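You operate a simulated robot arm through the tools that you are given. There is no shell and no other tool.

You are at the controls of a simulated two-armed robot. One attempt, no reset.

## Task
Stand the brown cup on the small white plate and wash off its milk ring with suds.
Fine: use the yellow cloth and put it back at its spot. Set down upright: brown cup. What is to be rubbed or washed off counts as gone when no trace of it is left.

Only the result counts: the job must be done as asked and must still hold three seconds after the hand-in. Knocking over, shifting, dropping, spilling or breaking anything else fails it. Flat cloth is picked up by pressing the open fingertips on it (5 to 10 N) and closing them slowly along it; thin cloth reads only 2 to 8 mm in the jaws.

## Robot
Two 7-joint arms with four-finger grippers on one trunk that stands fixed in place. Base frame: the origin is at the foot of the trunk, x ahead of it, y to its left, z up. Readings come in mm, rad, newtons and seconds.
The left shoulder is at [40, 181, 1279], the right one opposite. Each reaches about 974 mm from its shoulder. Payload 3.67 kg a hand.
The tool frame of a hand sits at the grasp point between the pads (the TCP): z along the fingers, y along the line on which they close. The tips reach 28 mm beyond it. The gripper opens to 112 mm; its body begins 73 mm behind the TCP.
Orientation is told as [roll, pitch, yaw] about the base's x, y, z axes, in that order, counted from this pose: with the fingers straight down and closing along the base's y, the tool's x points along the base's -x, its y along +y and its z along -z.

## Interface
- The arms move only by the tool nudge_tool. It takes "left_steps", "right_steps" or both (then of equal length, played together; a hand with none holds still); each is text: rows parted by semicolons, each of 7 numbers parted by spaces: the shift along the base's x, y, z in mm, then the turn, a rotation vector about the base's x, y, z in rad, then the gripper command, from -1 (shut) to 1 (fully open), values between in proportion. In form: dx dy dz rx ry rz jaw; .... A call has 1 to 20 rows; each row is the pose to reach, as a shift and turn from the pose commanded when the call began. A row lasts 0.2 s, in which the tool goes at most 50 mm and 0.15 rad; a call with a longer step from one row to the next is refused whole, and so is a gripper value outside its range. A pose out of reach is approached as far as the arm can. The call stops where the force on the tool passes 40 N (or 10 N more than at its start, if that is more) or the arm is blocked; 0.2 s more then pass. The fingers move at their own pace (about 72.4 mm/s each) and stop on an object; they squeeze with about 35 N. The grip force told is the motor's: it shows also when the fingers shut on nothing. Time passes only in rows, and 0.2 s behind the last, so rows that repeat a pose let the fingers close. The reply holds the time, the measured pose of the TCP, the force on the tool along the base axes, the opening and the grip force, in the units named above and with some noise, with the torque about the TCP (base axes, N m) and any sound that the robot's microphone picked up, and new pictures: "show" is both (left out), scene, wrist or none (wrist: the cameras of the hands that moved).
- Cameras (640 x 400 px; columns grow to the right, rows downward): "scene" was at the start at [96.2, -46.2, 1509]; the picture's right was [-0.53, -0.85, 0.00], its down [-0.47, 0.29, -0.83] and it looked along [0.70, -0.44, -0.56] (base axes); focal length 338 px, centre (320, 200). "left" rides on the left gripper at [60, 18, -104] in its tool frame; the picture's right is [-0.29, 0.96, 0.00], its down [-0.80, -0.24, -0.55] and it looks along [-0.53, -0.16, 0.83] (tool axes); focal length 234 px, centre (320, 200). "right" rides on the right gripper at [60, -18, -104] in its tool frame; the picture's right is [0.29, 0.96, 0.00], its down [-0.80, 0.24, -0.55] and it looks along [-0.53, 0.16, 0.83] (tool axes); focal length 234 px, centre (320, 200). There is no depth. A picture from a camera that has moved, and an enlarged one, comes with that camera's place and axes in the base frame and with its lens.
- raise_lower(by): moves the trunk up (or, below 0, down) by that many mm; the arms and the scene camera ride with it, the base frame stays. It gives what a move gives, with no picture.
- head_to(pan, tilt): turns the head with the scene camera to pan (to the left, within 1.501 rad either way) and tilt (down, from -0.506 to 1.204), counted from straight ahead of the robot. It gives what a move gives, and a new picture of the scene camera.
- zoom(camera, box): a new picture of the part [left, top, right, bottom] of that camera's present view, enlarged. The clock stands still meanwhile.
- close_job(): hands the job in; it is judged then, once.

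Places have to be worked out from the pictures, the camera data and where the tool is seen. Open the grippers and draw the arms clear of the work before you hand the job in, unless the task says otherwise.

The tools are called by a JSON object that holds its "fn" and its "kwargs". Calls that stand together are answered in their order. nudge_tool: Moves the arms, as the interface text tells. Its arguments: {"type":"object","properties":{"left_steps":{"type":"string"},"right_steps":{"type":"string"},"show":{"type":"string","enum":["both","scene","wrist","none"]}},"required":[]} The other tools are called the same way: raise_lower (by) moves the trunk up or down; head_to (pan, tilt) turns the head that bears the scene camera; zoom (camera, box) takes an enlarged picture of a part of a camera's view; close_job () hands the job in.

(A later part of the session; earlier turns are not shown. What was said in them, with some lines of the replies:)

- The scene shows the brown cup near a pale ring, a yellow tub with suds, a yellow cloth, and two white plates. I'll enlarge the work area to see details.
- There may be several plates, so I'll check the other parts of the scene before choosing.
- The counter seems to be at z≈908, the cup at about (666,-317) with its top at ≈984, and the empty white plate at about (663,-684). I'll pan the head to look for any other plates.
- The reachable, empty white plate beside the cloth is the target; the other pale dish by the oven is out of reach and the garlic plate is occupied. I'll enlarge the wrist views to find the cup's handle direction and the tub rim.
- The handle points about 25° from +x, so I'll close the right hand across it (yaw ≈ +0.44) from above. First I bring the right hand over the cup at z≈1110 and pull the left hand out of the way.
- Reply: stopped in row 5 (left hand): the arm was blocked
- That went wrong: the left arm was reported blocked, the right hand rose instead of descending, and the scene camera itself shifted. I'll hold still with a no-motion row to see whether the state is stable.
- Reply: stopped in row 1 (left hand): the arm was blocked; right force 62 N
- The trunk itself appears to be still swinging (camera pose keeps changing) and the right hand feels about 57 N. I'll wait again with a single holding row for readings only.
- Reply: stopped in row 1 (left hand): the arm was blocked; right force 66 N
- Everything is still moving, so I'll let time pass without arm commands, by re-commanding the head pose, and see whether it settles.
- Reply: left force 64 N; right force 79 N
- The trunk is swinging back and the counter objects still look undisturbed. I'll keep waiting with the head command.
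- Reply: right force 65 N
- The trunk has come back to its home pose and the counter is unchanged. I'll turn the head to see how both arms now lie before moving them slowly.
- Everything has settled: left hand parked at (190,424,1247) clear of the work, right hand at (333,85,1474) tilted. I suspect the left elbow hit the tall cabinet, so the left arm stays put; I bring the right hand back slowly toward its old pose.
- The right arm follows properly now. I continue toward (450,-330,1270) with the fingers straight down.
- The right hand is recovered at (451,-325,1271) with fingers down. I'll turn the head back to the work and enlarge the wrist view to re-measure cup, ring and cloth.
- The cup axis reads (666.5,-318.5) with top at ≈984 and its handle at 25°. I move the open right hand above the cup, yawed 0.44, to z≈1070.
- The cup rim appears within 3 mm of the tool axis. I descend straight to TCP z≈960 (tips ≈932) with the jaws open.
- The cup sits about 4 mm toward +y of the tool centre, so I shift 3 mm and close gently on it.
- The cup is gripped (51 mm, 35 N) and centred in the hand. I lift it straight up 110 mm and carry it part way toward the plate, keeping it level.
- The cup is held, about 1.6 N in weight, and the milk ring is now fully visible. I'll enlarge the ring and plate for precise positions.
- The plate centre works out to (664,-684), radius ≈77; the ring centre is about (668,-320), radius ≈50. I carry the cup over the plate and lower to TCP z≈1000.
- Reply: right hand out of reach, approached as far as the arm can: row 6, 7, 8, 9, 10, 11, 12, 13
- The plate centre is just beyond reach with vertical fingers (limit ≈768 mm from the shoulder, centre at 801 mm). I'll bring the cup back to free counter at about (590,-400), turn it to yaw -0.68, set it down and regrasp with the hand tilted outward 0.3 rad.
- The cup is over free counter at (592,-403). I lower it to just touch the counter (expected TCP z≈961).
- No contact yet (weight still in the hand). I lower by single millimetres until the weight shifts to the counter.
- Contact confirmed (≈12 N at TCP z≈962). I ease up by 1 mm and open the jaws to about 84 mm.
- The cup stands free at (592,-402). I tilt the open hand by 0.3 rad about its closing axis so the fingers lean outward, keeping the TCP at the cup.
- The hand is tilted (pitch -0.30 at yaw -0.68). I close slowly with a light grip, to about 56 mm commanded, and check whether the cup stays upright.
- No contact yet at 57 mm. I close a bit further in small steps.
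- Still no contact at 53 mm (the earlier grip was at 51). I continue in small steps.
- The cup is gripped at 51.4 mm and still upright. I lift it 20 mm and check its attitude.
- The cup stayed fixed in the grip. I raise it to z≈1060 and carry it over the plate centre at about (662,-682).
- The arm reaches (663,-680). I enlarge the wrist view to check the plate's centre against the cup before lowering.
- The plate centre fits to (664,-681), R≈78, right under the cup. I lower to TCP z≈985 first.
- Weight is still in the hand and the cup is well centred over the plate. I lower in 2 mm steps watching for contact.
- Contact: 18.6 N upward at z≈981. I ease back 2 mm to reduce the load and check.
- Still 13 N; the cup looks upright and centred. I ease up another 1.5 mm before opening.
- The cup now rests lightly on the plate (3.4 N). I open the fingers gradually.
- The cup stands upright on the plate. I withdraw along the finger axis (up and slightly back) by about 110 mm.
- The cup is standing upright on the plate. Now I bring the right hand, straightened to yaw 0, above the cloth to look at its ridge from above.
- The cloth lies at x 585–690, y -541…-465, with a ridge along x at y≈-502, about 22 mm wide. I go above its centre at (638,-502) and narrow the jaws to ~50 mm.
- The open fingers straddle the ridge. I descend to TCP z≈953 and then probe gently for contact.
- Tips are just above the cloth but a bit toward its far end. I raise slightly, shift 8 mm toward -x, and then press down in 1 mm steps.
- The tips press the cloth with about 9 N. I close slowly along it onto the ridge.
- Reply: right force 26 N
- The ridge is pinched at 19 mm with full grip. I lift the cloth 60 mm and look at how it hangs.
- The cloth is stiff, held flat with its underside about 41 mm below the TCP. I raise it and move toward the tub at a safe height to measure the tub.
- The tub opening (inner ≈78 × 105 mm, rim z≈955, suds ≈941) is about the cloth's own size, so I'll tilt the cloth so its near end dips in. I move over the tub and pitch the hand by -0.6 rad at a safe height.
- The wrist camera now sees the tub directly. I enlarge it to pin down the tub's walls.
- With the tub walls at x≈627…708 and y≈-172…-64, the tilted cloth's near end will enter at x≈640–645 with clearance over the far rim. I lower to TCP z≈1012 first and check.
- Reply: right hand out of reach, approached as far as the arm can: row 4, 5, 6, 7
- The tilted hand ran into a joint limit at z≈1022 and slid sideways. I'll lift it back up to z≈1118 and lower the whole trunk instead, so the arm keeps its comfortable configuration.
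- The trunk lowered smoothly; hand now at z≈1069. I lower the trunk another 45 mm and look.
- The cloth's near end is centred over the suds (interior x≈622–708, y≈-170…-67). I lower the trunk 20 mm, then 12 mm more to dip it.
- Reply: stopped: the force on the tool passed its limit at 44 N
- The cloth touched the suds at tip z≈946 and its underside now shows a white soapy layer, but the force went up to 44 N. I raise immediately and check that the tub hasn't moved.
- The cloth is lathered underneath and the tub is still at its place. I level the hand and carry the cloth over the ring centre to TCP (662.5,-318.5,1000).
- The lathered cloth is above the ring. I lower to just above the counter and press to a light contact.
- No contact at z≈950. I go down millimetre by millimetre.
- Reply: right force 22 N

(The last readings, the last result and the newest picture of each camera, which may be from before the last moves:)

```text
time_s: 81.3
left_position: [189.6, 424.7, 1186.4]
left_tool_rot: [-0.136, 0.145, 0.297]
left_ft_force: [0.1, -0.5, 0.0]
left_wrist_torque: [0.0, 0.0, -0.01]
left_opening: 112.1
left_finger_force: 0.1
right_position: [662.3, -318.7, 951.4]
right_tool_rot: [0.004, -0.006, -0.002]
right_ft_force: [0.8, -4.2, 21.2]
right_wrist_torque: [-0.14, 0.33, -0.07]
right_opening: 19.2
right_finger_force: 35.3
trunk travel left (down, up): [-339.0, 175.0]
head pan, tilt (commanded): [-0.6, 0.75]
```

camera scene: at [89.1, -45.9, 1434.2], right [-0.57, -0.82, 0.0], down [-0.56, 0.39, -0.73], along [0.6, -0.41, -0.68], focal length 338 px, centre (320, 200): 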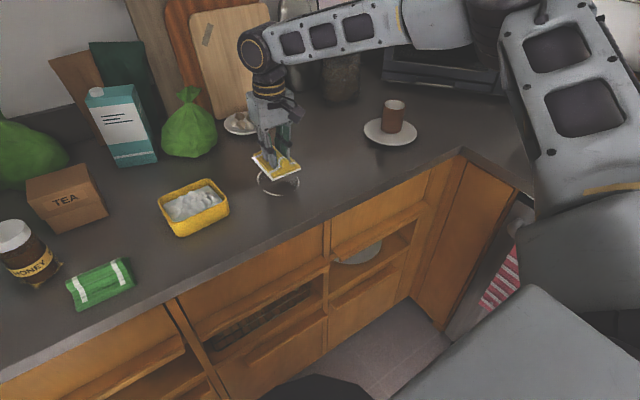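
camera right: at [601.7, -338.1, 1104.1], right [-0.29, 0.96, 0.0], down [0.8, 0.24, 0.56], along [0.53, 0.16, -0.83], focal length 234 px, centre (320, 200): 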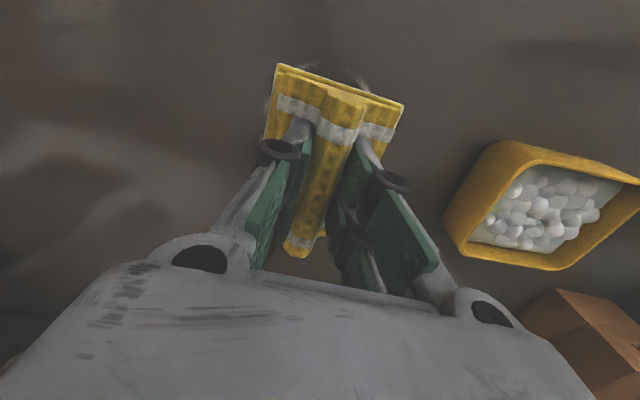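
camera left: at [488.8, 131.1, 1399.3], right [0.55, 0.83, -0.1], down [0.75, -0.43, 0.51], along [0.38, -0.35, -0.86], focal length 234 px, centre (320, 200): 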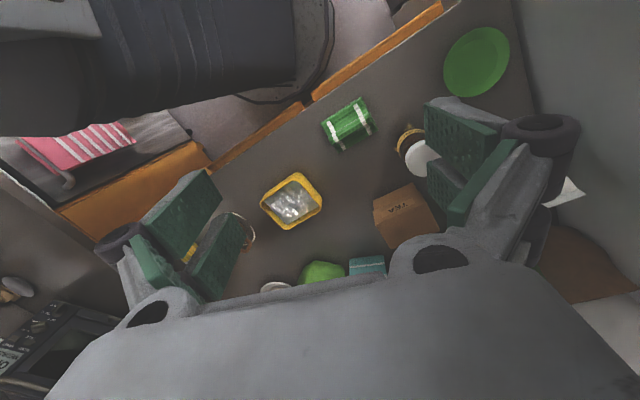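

Contact gives 21 N with 3 mm of press. I ease to about 10 N and sweep the cloth in y across the ring.

{"fn": "nudge_tool", "kwargs": {"right_steps": "0 0 1 0 0 0 -1; 0 15 1 0 0 0 -1; 0 30 1 0 0 0 -1; 0 45 1 0 0 0 -1; 0 60 1 0 0 0 -1; 0 45 1 0 0 0 -1; 0 30 1 0 0 0 -1; 0 15 1 0 0 0 -1; 0 0 1 0 0 0 -1; 0 -15 1 0 0 0 -1; 0 -30 1 0 0 0 -1; 0 -45 1 0 0 0 -1; 0 -60 1 0 0 0 -1; 0 -45 1 0 0 0 -1; 0 -30 1 0 0 0 -1; 0 -15 1 0 0 0 -1; 0 0 1 0 0 0 -1", "show": "both"}}

```text
time_s: 84.9
left_position: [191.2, 424.0, 1186.0]
left_tool_rot: [-0.134, 0.146, 0.295]
left_ft_force: [0.4, -0.4, -0.4]
left_wrist_torque: [0.0, 0.03, 0.03]
left_opening: 112.2
left_finger_force: 0.0
right_position: [661.6, -317.4, 951.2]
right_tool_rot: [0.003, -0.002, -0.002]
right_ft_force: [0.0, -5.9, 10.5]
right_wrist_torque: [-0.15, -0.45, -0.26]
right_opening: 19.3
right_finger_force: 35.3
trunk travel left (down, up): [-339.0, 175.0]
head pan, tilt (commanded): [-0.6, 0.75]
camera scene: at [88.0, -45.4, 1434.2], right [-0.57, -0.82, 0.0], down [-0.56, 0.39, -0.73], along [0.6, -0.41, -0.68], focal length 338 px, centre (320, 200)
camera right: at [602.2, -336.0, 1053.2], right [-0.29, 0.96, 0.0], down [0.8, 0.24, 0.56], along [0.53, 0.16, -0.83], focal length 234 px, centre (320, 200)
```

scene: 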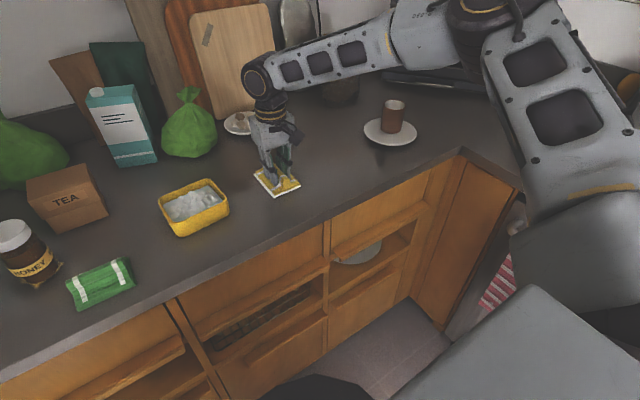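
right: 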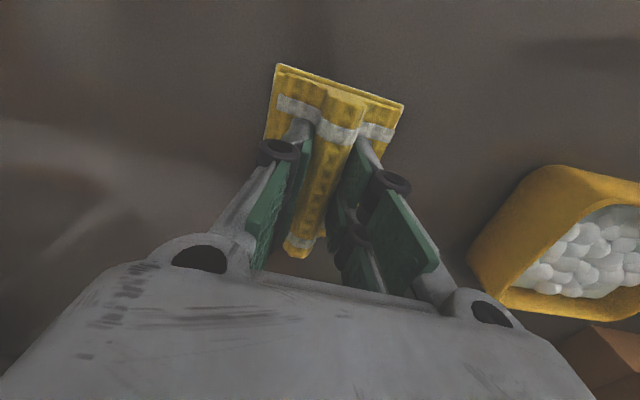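

The sweep ran with about 10 N. I check for remaining traces beyond the cloth's edges.

{"fn": "zoom", "kwargs": {"camera": "scene", "box": [230, 140, 330, 220]}}

{"fn": "zoom", "kwargs": {"camera": "right", "box": [200, 20, 460, 180]}}

```text
5.00 times, centred on (280, 180) of scene
camera zoom: at [88.0, -45.4, 1434.2], right [-0.57, -0.82, 0.0], down [-0.56, 0.39, -0.73], along [0.6, -0.41, -0.68], focal length 1691 px, centre (520, 300)
```

zoom: 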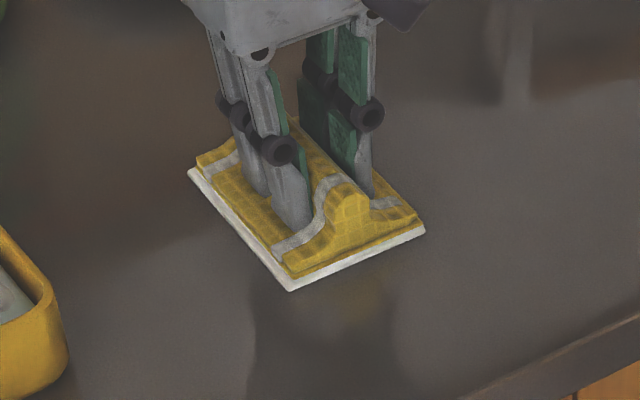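

```text
2.46 times, centred on (330, 100) of right
camera zoom: at [602.2, -336.0, 1053.2], right [-0.29, 0.96, 0.0], down [0.8, 0.24, 0.56], along [0.53, 0.16, -0.83], focal length 576 px, centre (295, 446)
```

zoom: 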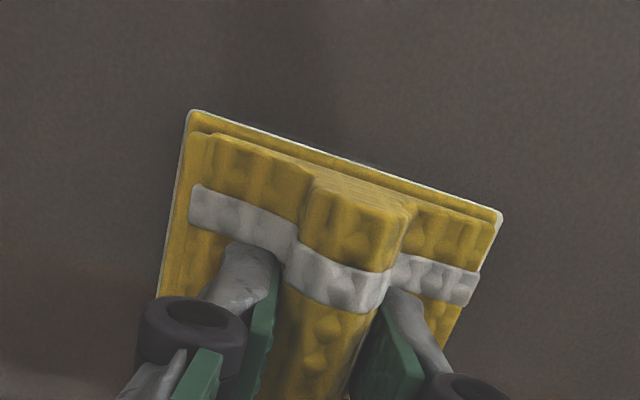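

The sides look clean; a faint speck may remain at the near edge. I add sweeps in x at several y offsets to cover the ring's ends.

{"fn": "nudge_tool", "kwargs": {"right_steps": "12 0 0 0 0 0 -1; 25 0 0 0 0 0 -1; 25 15 0 0 0 0 -1; 12 25 0 0 0 0 -1; 0 30 0 0 0 0 -1; -12 25 0 0 0 0 -1; -25 15 0 0 0 0 -1; -30 0 0 0 0 0 -1; -30 -15 0 0 0 0 -1; -25 -30 0 0 0 0 -1; -10 -35 0 0 0 0 -1; 10 -35 0 0 0 0 -1; 25 -30 0 0 0 0 -1; 30 -15 0 0 0 0 -1; 30 0 0 0 0 0 -1; 15 0 0 0 0 0 -1; 0 0 0 0 0 0 -1; -15 0 0 0 0 0 -1; -30 0 0 0 0 0 -1; -15 0 0 0 0 0 -1", "show": "none"}}

```text
time_s: 89.1
left_position: [187.5, 424.5, 1186.8]
left_tool_rot: [-0.138, 0.144, 0.295]
left_ft_force: [-0.1, 0.4, 0.2]
left_wrist_torque: [0.01, 0.05, -0.03]
left_opening: 112.1
left_finger_force: 0.0
right_position: [645.5, -316.7, 950.6]
right_tool_rot: [0.002, -0.002, -0.002]
right_ft_force: [-9.9, -0.3, 20.4]
right_wrist_torque: [-0.05, -0.15, -0.01]
right_opening: 19.4
right_finger_force: 35.4
right hand out of reach, approached as far as the arm can: row 3, 15
trunk travel left (down, up): [-339.0, 175.0]
head pan, tilt (commanded): [-0.6, 0.75]
```

Done with about 20 N of press. I lift the cloth and shift it aside to inspect the counter.

{"fn": "nudge_tool", "kwargs": {"right_steps": "0 0 5 0 0 0 -1; 0 0 20 0 0 0 -1; 0 -20 45 0 0 0 -1; 0 -55 70 0 0 0 -1; 0 -95 80 0 0 0 -1; 0 -130 80 0 0 0 -1; 0 -130 80 0 0 0 -1", "show": "both"}}

{"fn": "zoom", "kwargs": {"camera": "scene", "box": [230, 140, 330, 220]}}

{"fn": "zoom", "kwargs": {"camera": "right", "box": [360, 40, 600, 190]}}

```text
time_s: 90.7
left_position: [190.5, 424.9, 1187.0]
left_tool_rot: [-0.133, 0.148, 0.297]
left_ft_force: [-0.1, 0.1, -0.2]
left_wrist_torque: [-0.01, 0.0, 0.02]
left_opening: 112.1
left_finger_force: 0.0
right_position: [648.6, -447.6, 1030.7]
right_tool_rot: [0.001, -0.002, -0.001]
right_ft_force: [-0.7, -0.4, 0.3]
right_wrist_torque: [0.0, 0.0, -0.02]
right_opening: 19.5
right_finger_force: 34.9
trunk travel left (down, up): [-339.0, 175.0]
head pan, tilt (commanded): [-0.6, 0.75]
camera scene: at [89.2, -45.3, 1434.2], right [-0.57, -0.82, 0.0], down [-0.56, 0.39, -0.73], along [0.6, -0.41, -0.68], focal length 338 px, centre (320, 200)
camera right: at [588.3, -466.6, 1134.1], right [-0.29, 0.96, 0.0], down [0.8, 0.24, 0.56], along [0.53, 0.16, -0.83], focal length 234 px, centre (320, 200)
```

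scene: 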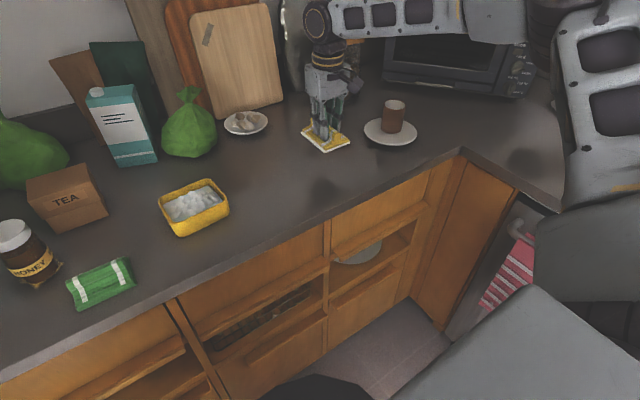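
right: 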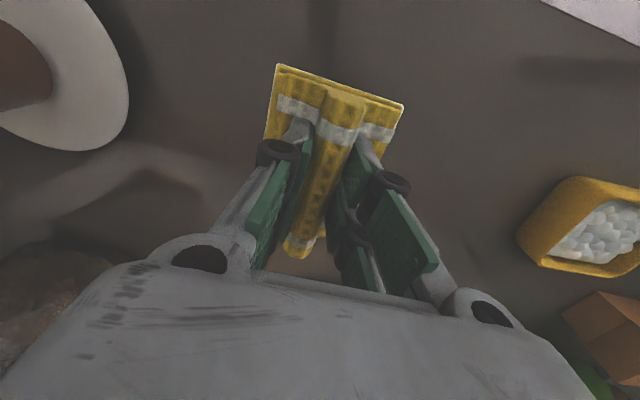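

```text
5.00 times, centred on (280, 180) of scene
camera zoom: at [89.2, -45.3, 1434.2], right [-0.57, -0.82, 0.0], down [-0.56, 0.39, -0.73], along [0.6, -0.41, -0.68], focal length 1691 px, centre (520, 300)
```

zoom: 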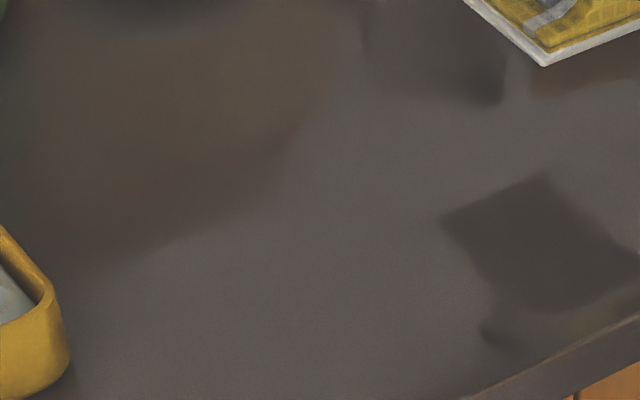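

```text
2.67 times, centred on (480, 115) of right
camera zoom: at [588.3, -466.6, 1134.1], right [-0.29, 0.96, 0.0], down [0.8, 0.24, 0.56], along [0.53, 0.16, -0.83], focal length 624 px, centre (-107, 427)
```

zoom: 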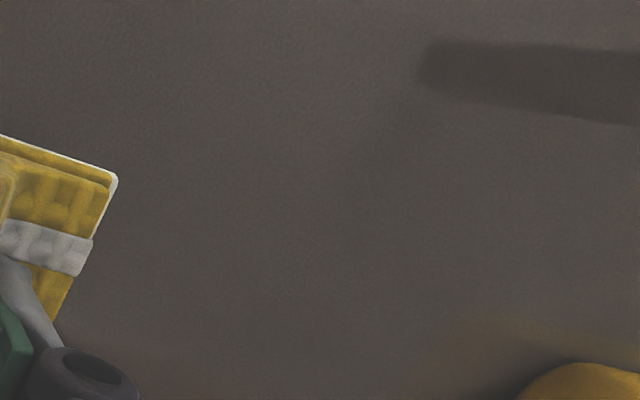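

The counter where the ring was looks clean. I enlarge further to be sure no trace is left.

{"fn": "zoom", "kwargs": {"camera": "scene", "box": [254, 163, 304, 198]}}

{"fn": "zoom", "kwargs": {"camera": "right", "box": [400, 70, 520, 160]}}

```text
11.43 times, centred on (279, 180) of scene
camera zoom: at [89.2, -45.3, 1434.2], right [-0.57, -0.82, 0.0], down [-0.56, 0.39, -0.73], along [0.6, -0.41, -0.68], focal length 3864 px, centre (789, 423)
```

zoom: 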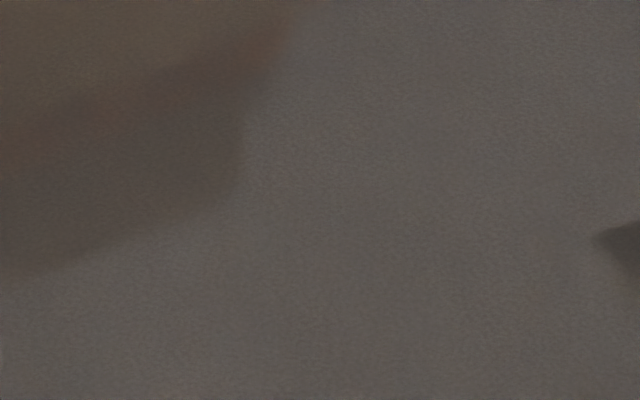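

```text
4.44 times, centred on (460, 115) of right
camera zoom: at [588.3, -466.6, 1134.1], right [-0.29, 0.96, 0.0], down [0.8, 0.24, 0.56], along [0.53, 0.16, -0.83], focal length 1041 px, centre (-302, 578)
```

zoom: 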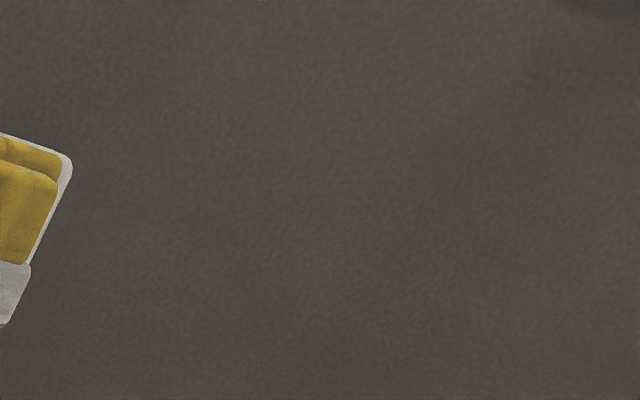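

No trace remains. Now I carry the cloth back to its original spot, TCP (632.4,-502.5), and lower to just above the counter.

{"fn": "nudge_tool", "kwargs": {"right_steps": "-5 -15 0 0 0 0 -1; -10 -35 -5 0 0 0 -1; -16 -50 -20 0 0 0 -1; -16 -55 -40 0 0 0 -1; -16 -55 -60 0 0 0 -1; -16 -55 -72 0 0 0 -1; -16 -55 -76 0 0 0 -1; -16 -55 -76 0 0 0 -1", "show": "both"}}

{"fn": "zoom", "kwargs": {"camera": "scene", "box": [300, 100, 400, 180]}}

```text
time_s: 92.5
left_position: [190.2, 423.9, 1186.1]
left_tool_rot: [-0.134, 0.148, 0.296]
left_ft_force: [0.0, -0.2, -0.4]
left_wrist_torque: [0.02, -0.01, -0.03]
left_opening: 112.0
left_finger_force: 0.0
right_position: [632.7, -502.8, 952.5]
right_tool_rot: [0.002, -0.002, -0.002]
right_ft_force: [-0.7, 0.0, -0.7]
right_wrist_torque: [-0.04, 0.01, 0.0]
right_opening: 19.2
right_finger_force: 35.2
trunk travel left (down, up): [-339.0, 175.0]
head pan, tilt (commanded): [-0.6, 0.75]
camera scene: at [89.1, -46.1, 1434.2], right [-0.57, -0.82, 0.0], down [-0.56, 0.39, -0.73], along [0.6, -0.41, -0.68], focal length 338 px, centre (320, 200)
camera right: at [572.2, -521.8, 1056.0], right [-0.29, 0.96, 0.0], down [0.8, 0.24, 0.56], along [0.53, 0.16, -0.83], focal length 234 px, centre (320, 200)
```

scene: 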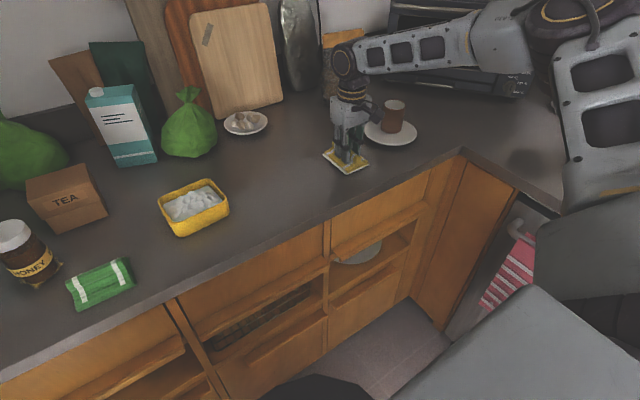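
right: 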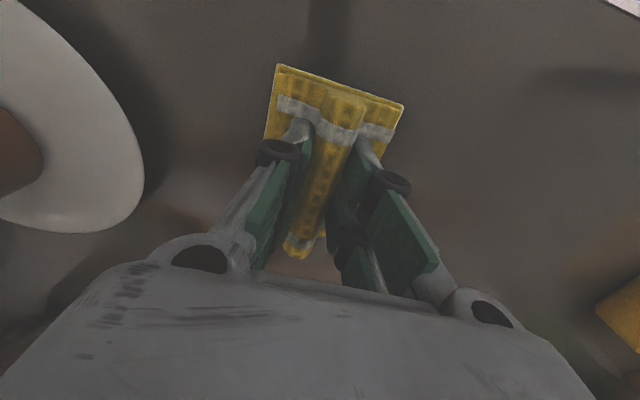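

```text
5.00 times, centred on (350, 140) of scene
camera zoom: at [89.1, -46.1, 1434.2], right [-0.57, -0.82, 0.0], down [-0.56, 0.39, -0.73], along [0.6, -0.41, -0.68], focal length 1691 px, centre (170, 500)
```

zoom: 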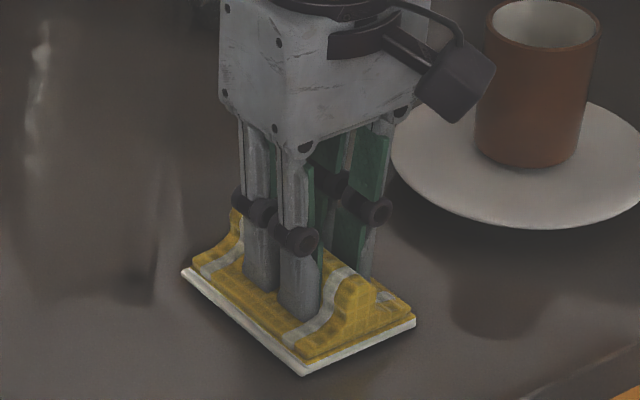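

The cloth is right above its spot at z≈952.5. I lower it gently to contact.

{"fn": "nudge_tool", "kwargs": {"right_steps": "0 0 -1 0 0 0 -1; 0 0 -2 0 0 0 -1; 0 0 -3 0 0 0 -1; 0 0 -3.5 0 0 0 -1; 0 0 -3.5 0 0 0 -1", "show": "none"}}

```text
time_s: 93.7
left_position: [191.0, 425.1, 1186.1]
left_tool_rot: [-0.134, 0.145, 0.297]
left_ft_force: [0.9, -0.3, 0.3]
left_wrist_torque: [-0.04, 0.02, -0.02]
left_opening: 112.1
left_finger_force: 0.0
right_position: [630.6, -503.2, 950.0]
right_tool_rot: [0.003, -0.002, 0.0]
right_ft_force: [-2.2, -0.2, 4.2]
right_wrist_torque: [-0.05, 0.24, -0.01]
right_opening: 19.3
right_finger_force: 34.8
trunk travel left (down, up): [-339.0, 175.0]
head pan, tilt (commanded): [-0.6, 0.75]
```

It rests with about 4 N. I open the fingers slowly.

{"fn": "nudge_tool", "kwargs": {"right_steps": "0 0 0 0 0 0 -0.7; 0 0 0 0 0 0 -0.6; 0 0 0 0 0 0 -0.5; 0 0 0.5 0 0 0 -0.4; 0 0 1 0 0 0 -0.3; 0 0 1 0 0 0 -0.2; 0 0 1 0 0 0 -0.1; 0 0 1 0 0 0 -0.1", "show": "none"}}

{"fn": "zoom", "kwargs": {"camera": "scene", "box": [300, 100, 400, 180]}}

```text
time_s: 95.5
left_position: [191.1, 423.1, 1185.6]
left_tool_rot: [-0.135, 0.147, 0.295]
left_ft_force: [-1.2, -0.1, 1.2]
left_wrist_torque: [-0.01, 0.01, 0.01]
left_opening: 111.9
left_finger_force: 0.2
right_position: [630.4, -503.3, 949.6]
right_tool_rot: [0.001, -0.003, -0.002]
right_ft_force: [-0.4, -0.4, 0.4]
right_wrist_torque: [0.01, 0.0, 0.02]
right_opening: 50.4
right_finger_force: 0.0
trunk travel left (down, up): [-339.0, 175.0]
head pan, tilt (commanded): [-0.6, 0.75]
```

```text
5.00 times, centred on (350, 140) of scene
camera zoom: at [89.1, -46.0, 1434.2], right [-0.57, -0.82, 0.0], down [-0.56, 0.39, -0.73], along [0.6, -0.41, -0.68], focal length 1691 px, centre (170, 500)
```

zoom: 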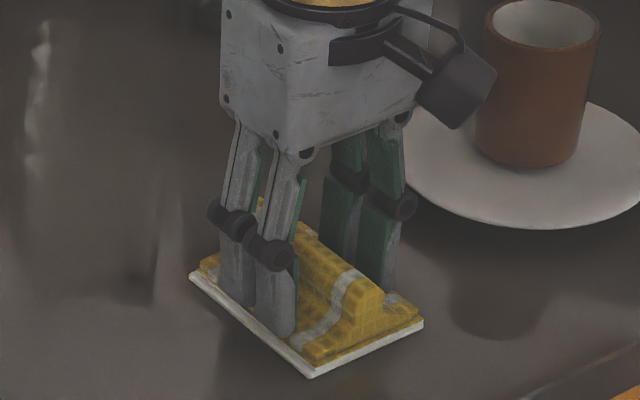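

The cloth is released with only a few mm of shift. I raise the hand straight up and compare the cloth's place with the original.

{"fn": "nudge_tool", "kwargs": {"right_steps": "0 0 8 0 0 0 -0.1; 0 0 25 0 0 0 -0.1; 0 0 50 0 0 0 -0.1; 0 0 85 0 0 0 -0.1; -15 3 120 0 0 0 0.2; -35 3 150 0 0 0 0.6; -51 -3 171 0 0 0 1; -51 -3 171 0 0 0 1", "show": "both"}}

{"fn": "zoom", "kwargs": {"camera": "right", "box": [220, 60, 420, 185]}}

{"fn": "zoom", "kwargs": {"camera": "scene", "box": [300, 80, 430, 190]}}

```text
time_s: 97.3
left_position: [191.2, 423.9, 1186.0]
left_tool_rot: [-0.135, 0.148, 0.297]
left_ft_force: [-0.1, 0.0, -0.8]
left_wrist_torque: [-0.01, 0.03, 0.03]
left_opening: 112.2
left_finger_force: 0.2
right_position: [581.7, -507.5, 1120.9]
right_tool_rot: [0.003, 0.0, -0.004]
right_ft_force: [0.1, 0.3, 0.4]
right_wrist_torque: [-0.01, 0.04, 0.02]
right_opening: 111.8
right_finger_force: 0.0
trunk travel left (down, up): [-339.0, 175.0]
head pan, tilt (commanded): [-0.6, 0.75]
camera scene: at [89.7, -45.9, 1434.2], right [-0.57, -0.82, 0.0], down [-0.56, 0.39, -0.73], along [0.6, -0.41, -0.68], focal length 338 px, centre (320, 200)
camera right: at [522.1, -526.0, 1225.1], right [-0.29, 0.96, 0.0], down [0.8, 0.24, 0.56], along [0.53, 0.16, -0.83], focal length 234 px, centre (320, 200)
```

scene: 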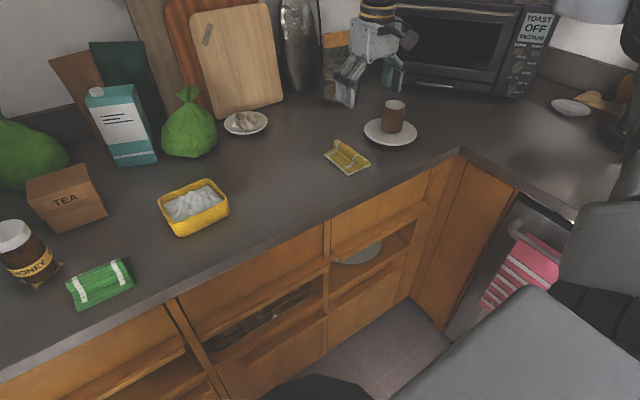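
right: 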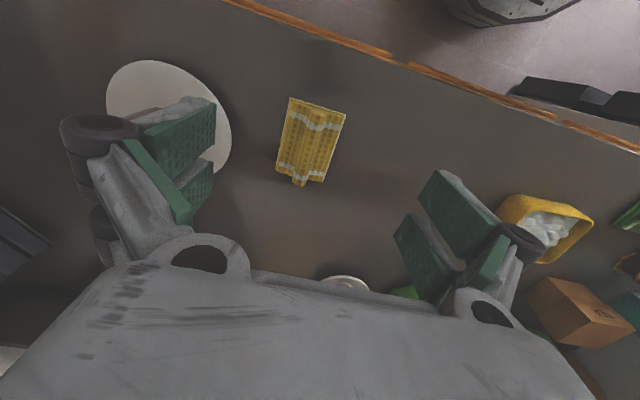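

```text
3.20 times, centred on (320, 122) of right
camera zoom: at [522.1, -526.0, 1225.1], right [-0.29, 0.96, 0.0], down [0.8, 0.24, 0.56], along [0.53, 0.16, -0.83], focal length 749 px, centre (320, 448)
```

zoom: 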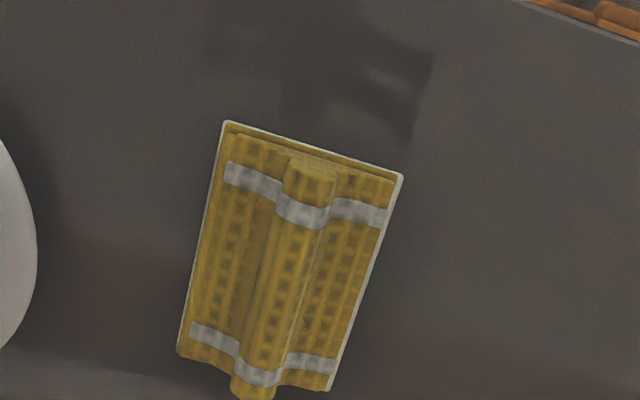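

```text
3.64 times, centred on (365, 135) of scene
camera zoom: at [89.7, -45.9, 1434.2], right [-0.57, -0.82, 0.0], down [-0.56, 0.39, -0.73], along [0.6, -0.41, -0.68], focal length 1230 px, centre (156, 436)
```

zoom: 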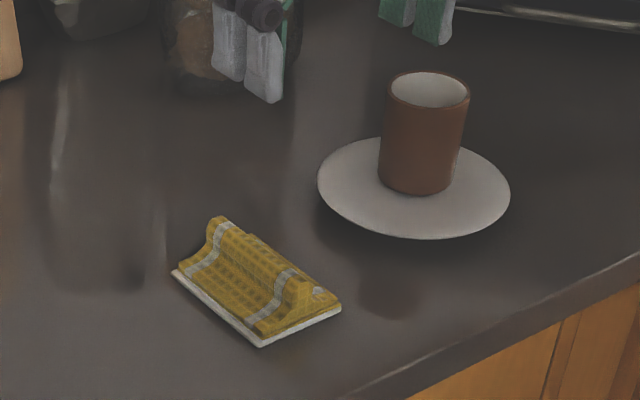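

The cloth is back within about 5 mm, the cup stands upright on the plate, and the ring is gone. I now draw the right hand back and up, clear of the work.

{"fn": "nudge_tool", "kwargs": {"right_steps": "-20 3 15 0 0 0 1; -45 6 30 0 0 0 1; -75 10 45 0 0 0 1; -105 15 60 0 0 0 1; -135 20 75 0 0 0 1; -160 24 85 0 0 0 1; -175 27 90 0 0 0 1; -175 27 90 0 0 0 1", "show": "both"}}

{"fn": "zoom", "kwargs": {"camera": "scene", "box": [220, 70, 440, 230]}}

```text
time_s: 99.1
left_position: [191.2, 422.8, 1186.5]
left_tool_rot: [-0.135, 0.146, 0.297]
left_ft_force: [0.1, -0.5, -0.4]
left_wrist_torque: [0.04, 0.0, 0.01]
left_opening: 111.9
left_finger_force: 0.0
right_position: [404.5, -480.0, 1210.1]
right_tool_rot: [0.003, -0.001, -0.002]
right_ft_force: [-0.1, -0.5, -1.1]
right_wrist_torque: [-0.01, 0.02, 0.01]
right_opening: 112.1
right_finger_force: 0.1
trunk travel left (down, up): [-339.0, 175.0]
head pan, tilt (commanded): [-0.6, 0.75]
camera scene: at [89.2, -46.0, 1434.2], right [-0.57, -0.82, 0.0], down [-0.56, 0.39, -0.73], along [0.6, -0.41, -0.68], focal length 338 px, centre (320, 200)
camera right: at [345.2, -498.6, 1313.7], right [-0.29, 0.96, 0.0], down [0.8, 0.24, 0.56], along [0.53, 0.16, -0.83], focal length 234 px, centre (320, 200)
```

scene: 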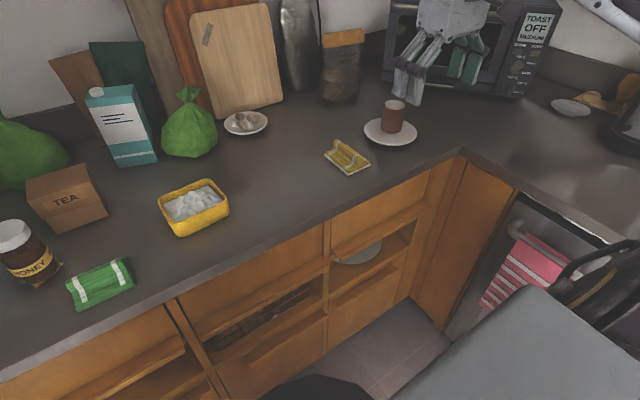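
right: 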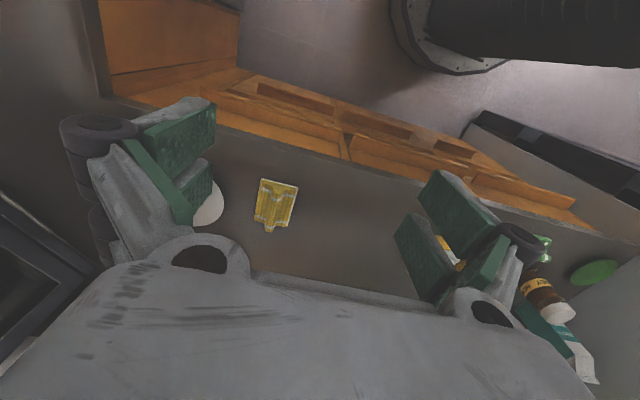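

```text
2.50 times, centred on (330, 150) of scene
camera zoom: at [89.2, -46.0, 1434.2], right [-0.57, -0.82, 0.0], down [-0.56, 0.39, -0.73], along [0.6, -0.41, -0.68], focal length 845 px, centre (295, 325)
```

zoom: 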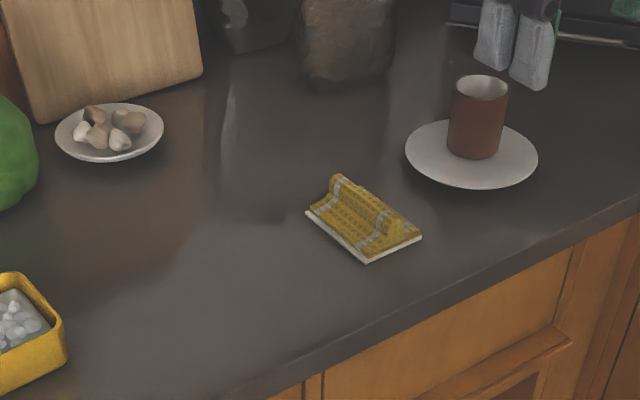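

The work area is as asked. Before handing in, I look around once more for anything disturbed during the early arm swing.

{"fn": "head_to", "kwargs": {"pan": 0.3, "tilt": 0.6}}

{"fn": "head_to", "kwargs": {"pan": -0.4, "tilt": 0.0}}

{"fn": "head_to", "kwargs": {"pan": -0.6, "tilt": 0.75}}

```text
time_s: 100.3
left_position: [191.1, 423.7, 1187.4]
left_tool_rot: [-0.134, 0.145, 0.299]
left_ft_force: [-0.3, 0.6, 0.3]
left_wrist_torque: [-0.02, 0.01, 0.02]
left_opening: 112.2
left_finger_force: 0.1
right_position: [403.7, -479.6, 1210.0]
right_tool_rot: [0.003, -0.001, -0.003]
right_ft_force: [0.5, 0.3, 0.1]
right_wrist_torque: [0.0, -0.04, 0.0]
right_opening: 112.1
right_finger_force: 0.0
trunk travel left (down, up): [-339.0, 175.0]
head pan, tilt (commanded): [0.3, 0.6]
camera scene: at [105.1, 26.8, 1447.1], right [0.29, -0.96, 0.0], down [-0.54, -0.17, -0.82], along [0.79, 0.24, -0.57], focal length 338 px, centre (320, 200)
```

scene: 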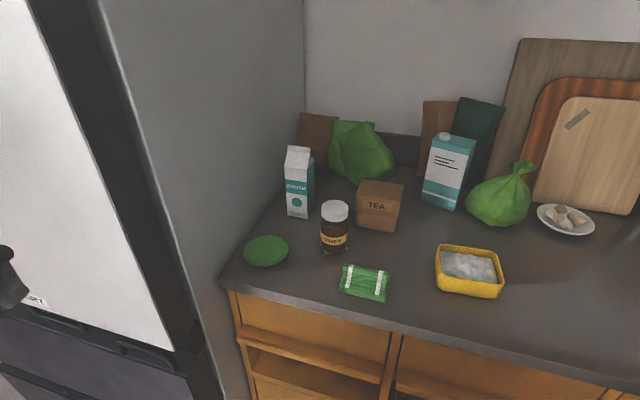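

```text
time_s: 101.4
left_position: [191.1, 423.1, 1187.1]
left_tool_rot: [-0.134, 0.148, 0.295]
left_ft_force: [0.4, 0.4, 0.3]
left_wrist_torque: [-0.02, 0.0, 0.01]
left_opening: 112.0
left_finger_force: 0.0
right_position: [404.1, -479.5, 1210.3]
right_tool_rot: [0.004, -0.002, -0.001]
right_ft_force: [-0.1, 0.8, 0.1]
right_wrist_torque: [-0.01, 0.0, 0.0]
right_opening: 112.1
right_finger_force: 0.1
trunk travel left (down, up): [-339.0, 175.0]
head pan, tilt (commanded): [-0.4, 0.0]
camera scene: at [103.7, -34.2, 1502.2], right [-0.39, -0.92, 0.0], down [0.0, 0.0, -1.0], along [0.92, -0.39, 0.0], focal length 338 px, centre (320, 200)
```

scene: 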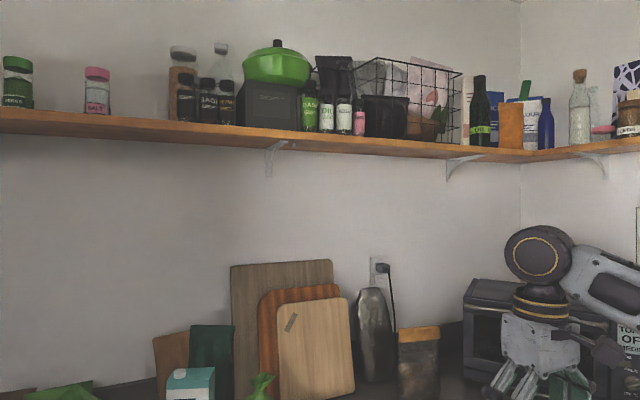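

```text
time_s: 102.5
left_position: [190.4, 423.3, 1185.2]
left_tool_rot: [-0.135, 0.148, 0.297]
left_ft_force: [-0.5, -0.3, 0.6]
left_wrist_torque: [-0.02, 0.02, 0.01]
left_opening: 112.3
left_finger_force: 0.1
right_position: [404.7, -480.6, 1210.6]
right_tool_rot: [0.002, -0.001, -0.002]
right_ft_force: [-0.6, -0.8, -1.1]
right_wrist_torque: [0.02, 0.0, 0.03]
right_opening: 112.0
right_finger_force: 0.0
trunk travel left (down, up): [-339.0, 175.0]
head pan, tilt (commanded): [-0.6, 0.75]
camera scene: at [89.1, -46.1, 1434.3], right [-0.57, -0.82, 0.0], down [-0.56, 0.39, -0.73], along [0.6, -0.41, -0.68], focal length 338 px, centre (320, 200)
```

scene: 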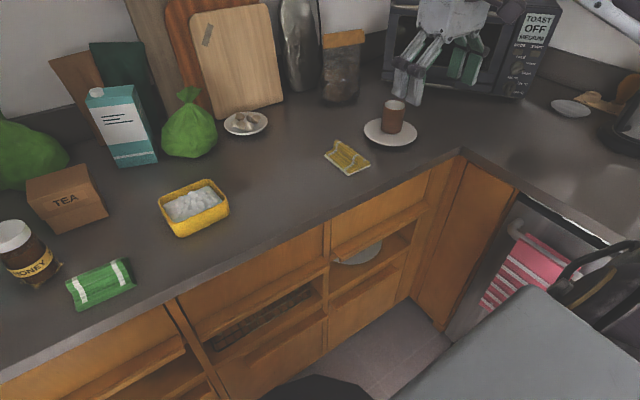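

Everything is in order: the cup is upright on the plate, the ring is gone, the cloth is back, nothing is knocked over, and both hands are open and clear. I hand the job in.

{"fn": "close_job", "kwargs": {}}

```text
The job is handed in.
```

The job is handed in. The brown cup stands upright on the small white plate, and the milk ring is washed off with no trace left in the close-up views. The yellow cloth is back at its spot, about 5 mm off its original place and turned slightly, with suds still on its underside.

- **Arm swing at the start:** My first two-arm move went wrong. The left arm was reported blocked and the trunk swayed, possibly because the left elbow hit the tall cabinet on the left. I looked over the counter and the shelf above afterwards and saw nothing moved or fallen.
- **Which plate:** I used the empty plate beside the cloth. The other empty pale dish, by the oven, was out of reach.
- **Cup set down once on the way:** The plate was just out of reach with the hand upright. I stood the cup on a clear bit of counter, gripped it again with the hand tilted, and then placed it. I saw no mark there.
- **Press on the suds tub:** Dipping the cloth pushed on the tub with up to 44 N. The tub measured in the same place afterwards.

Both hands are open and clear of the work. I left the trunk about 60 mm below its starting height.
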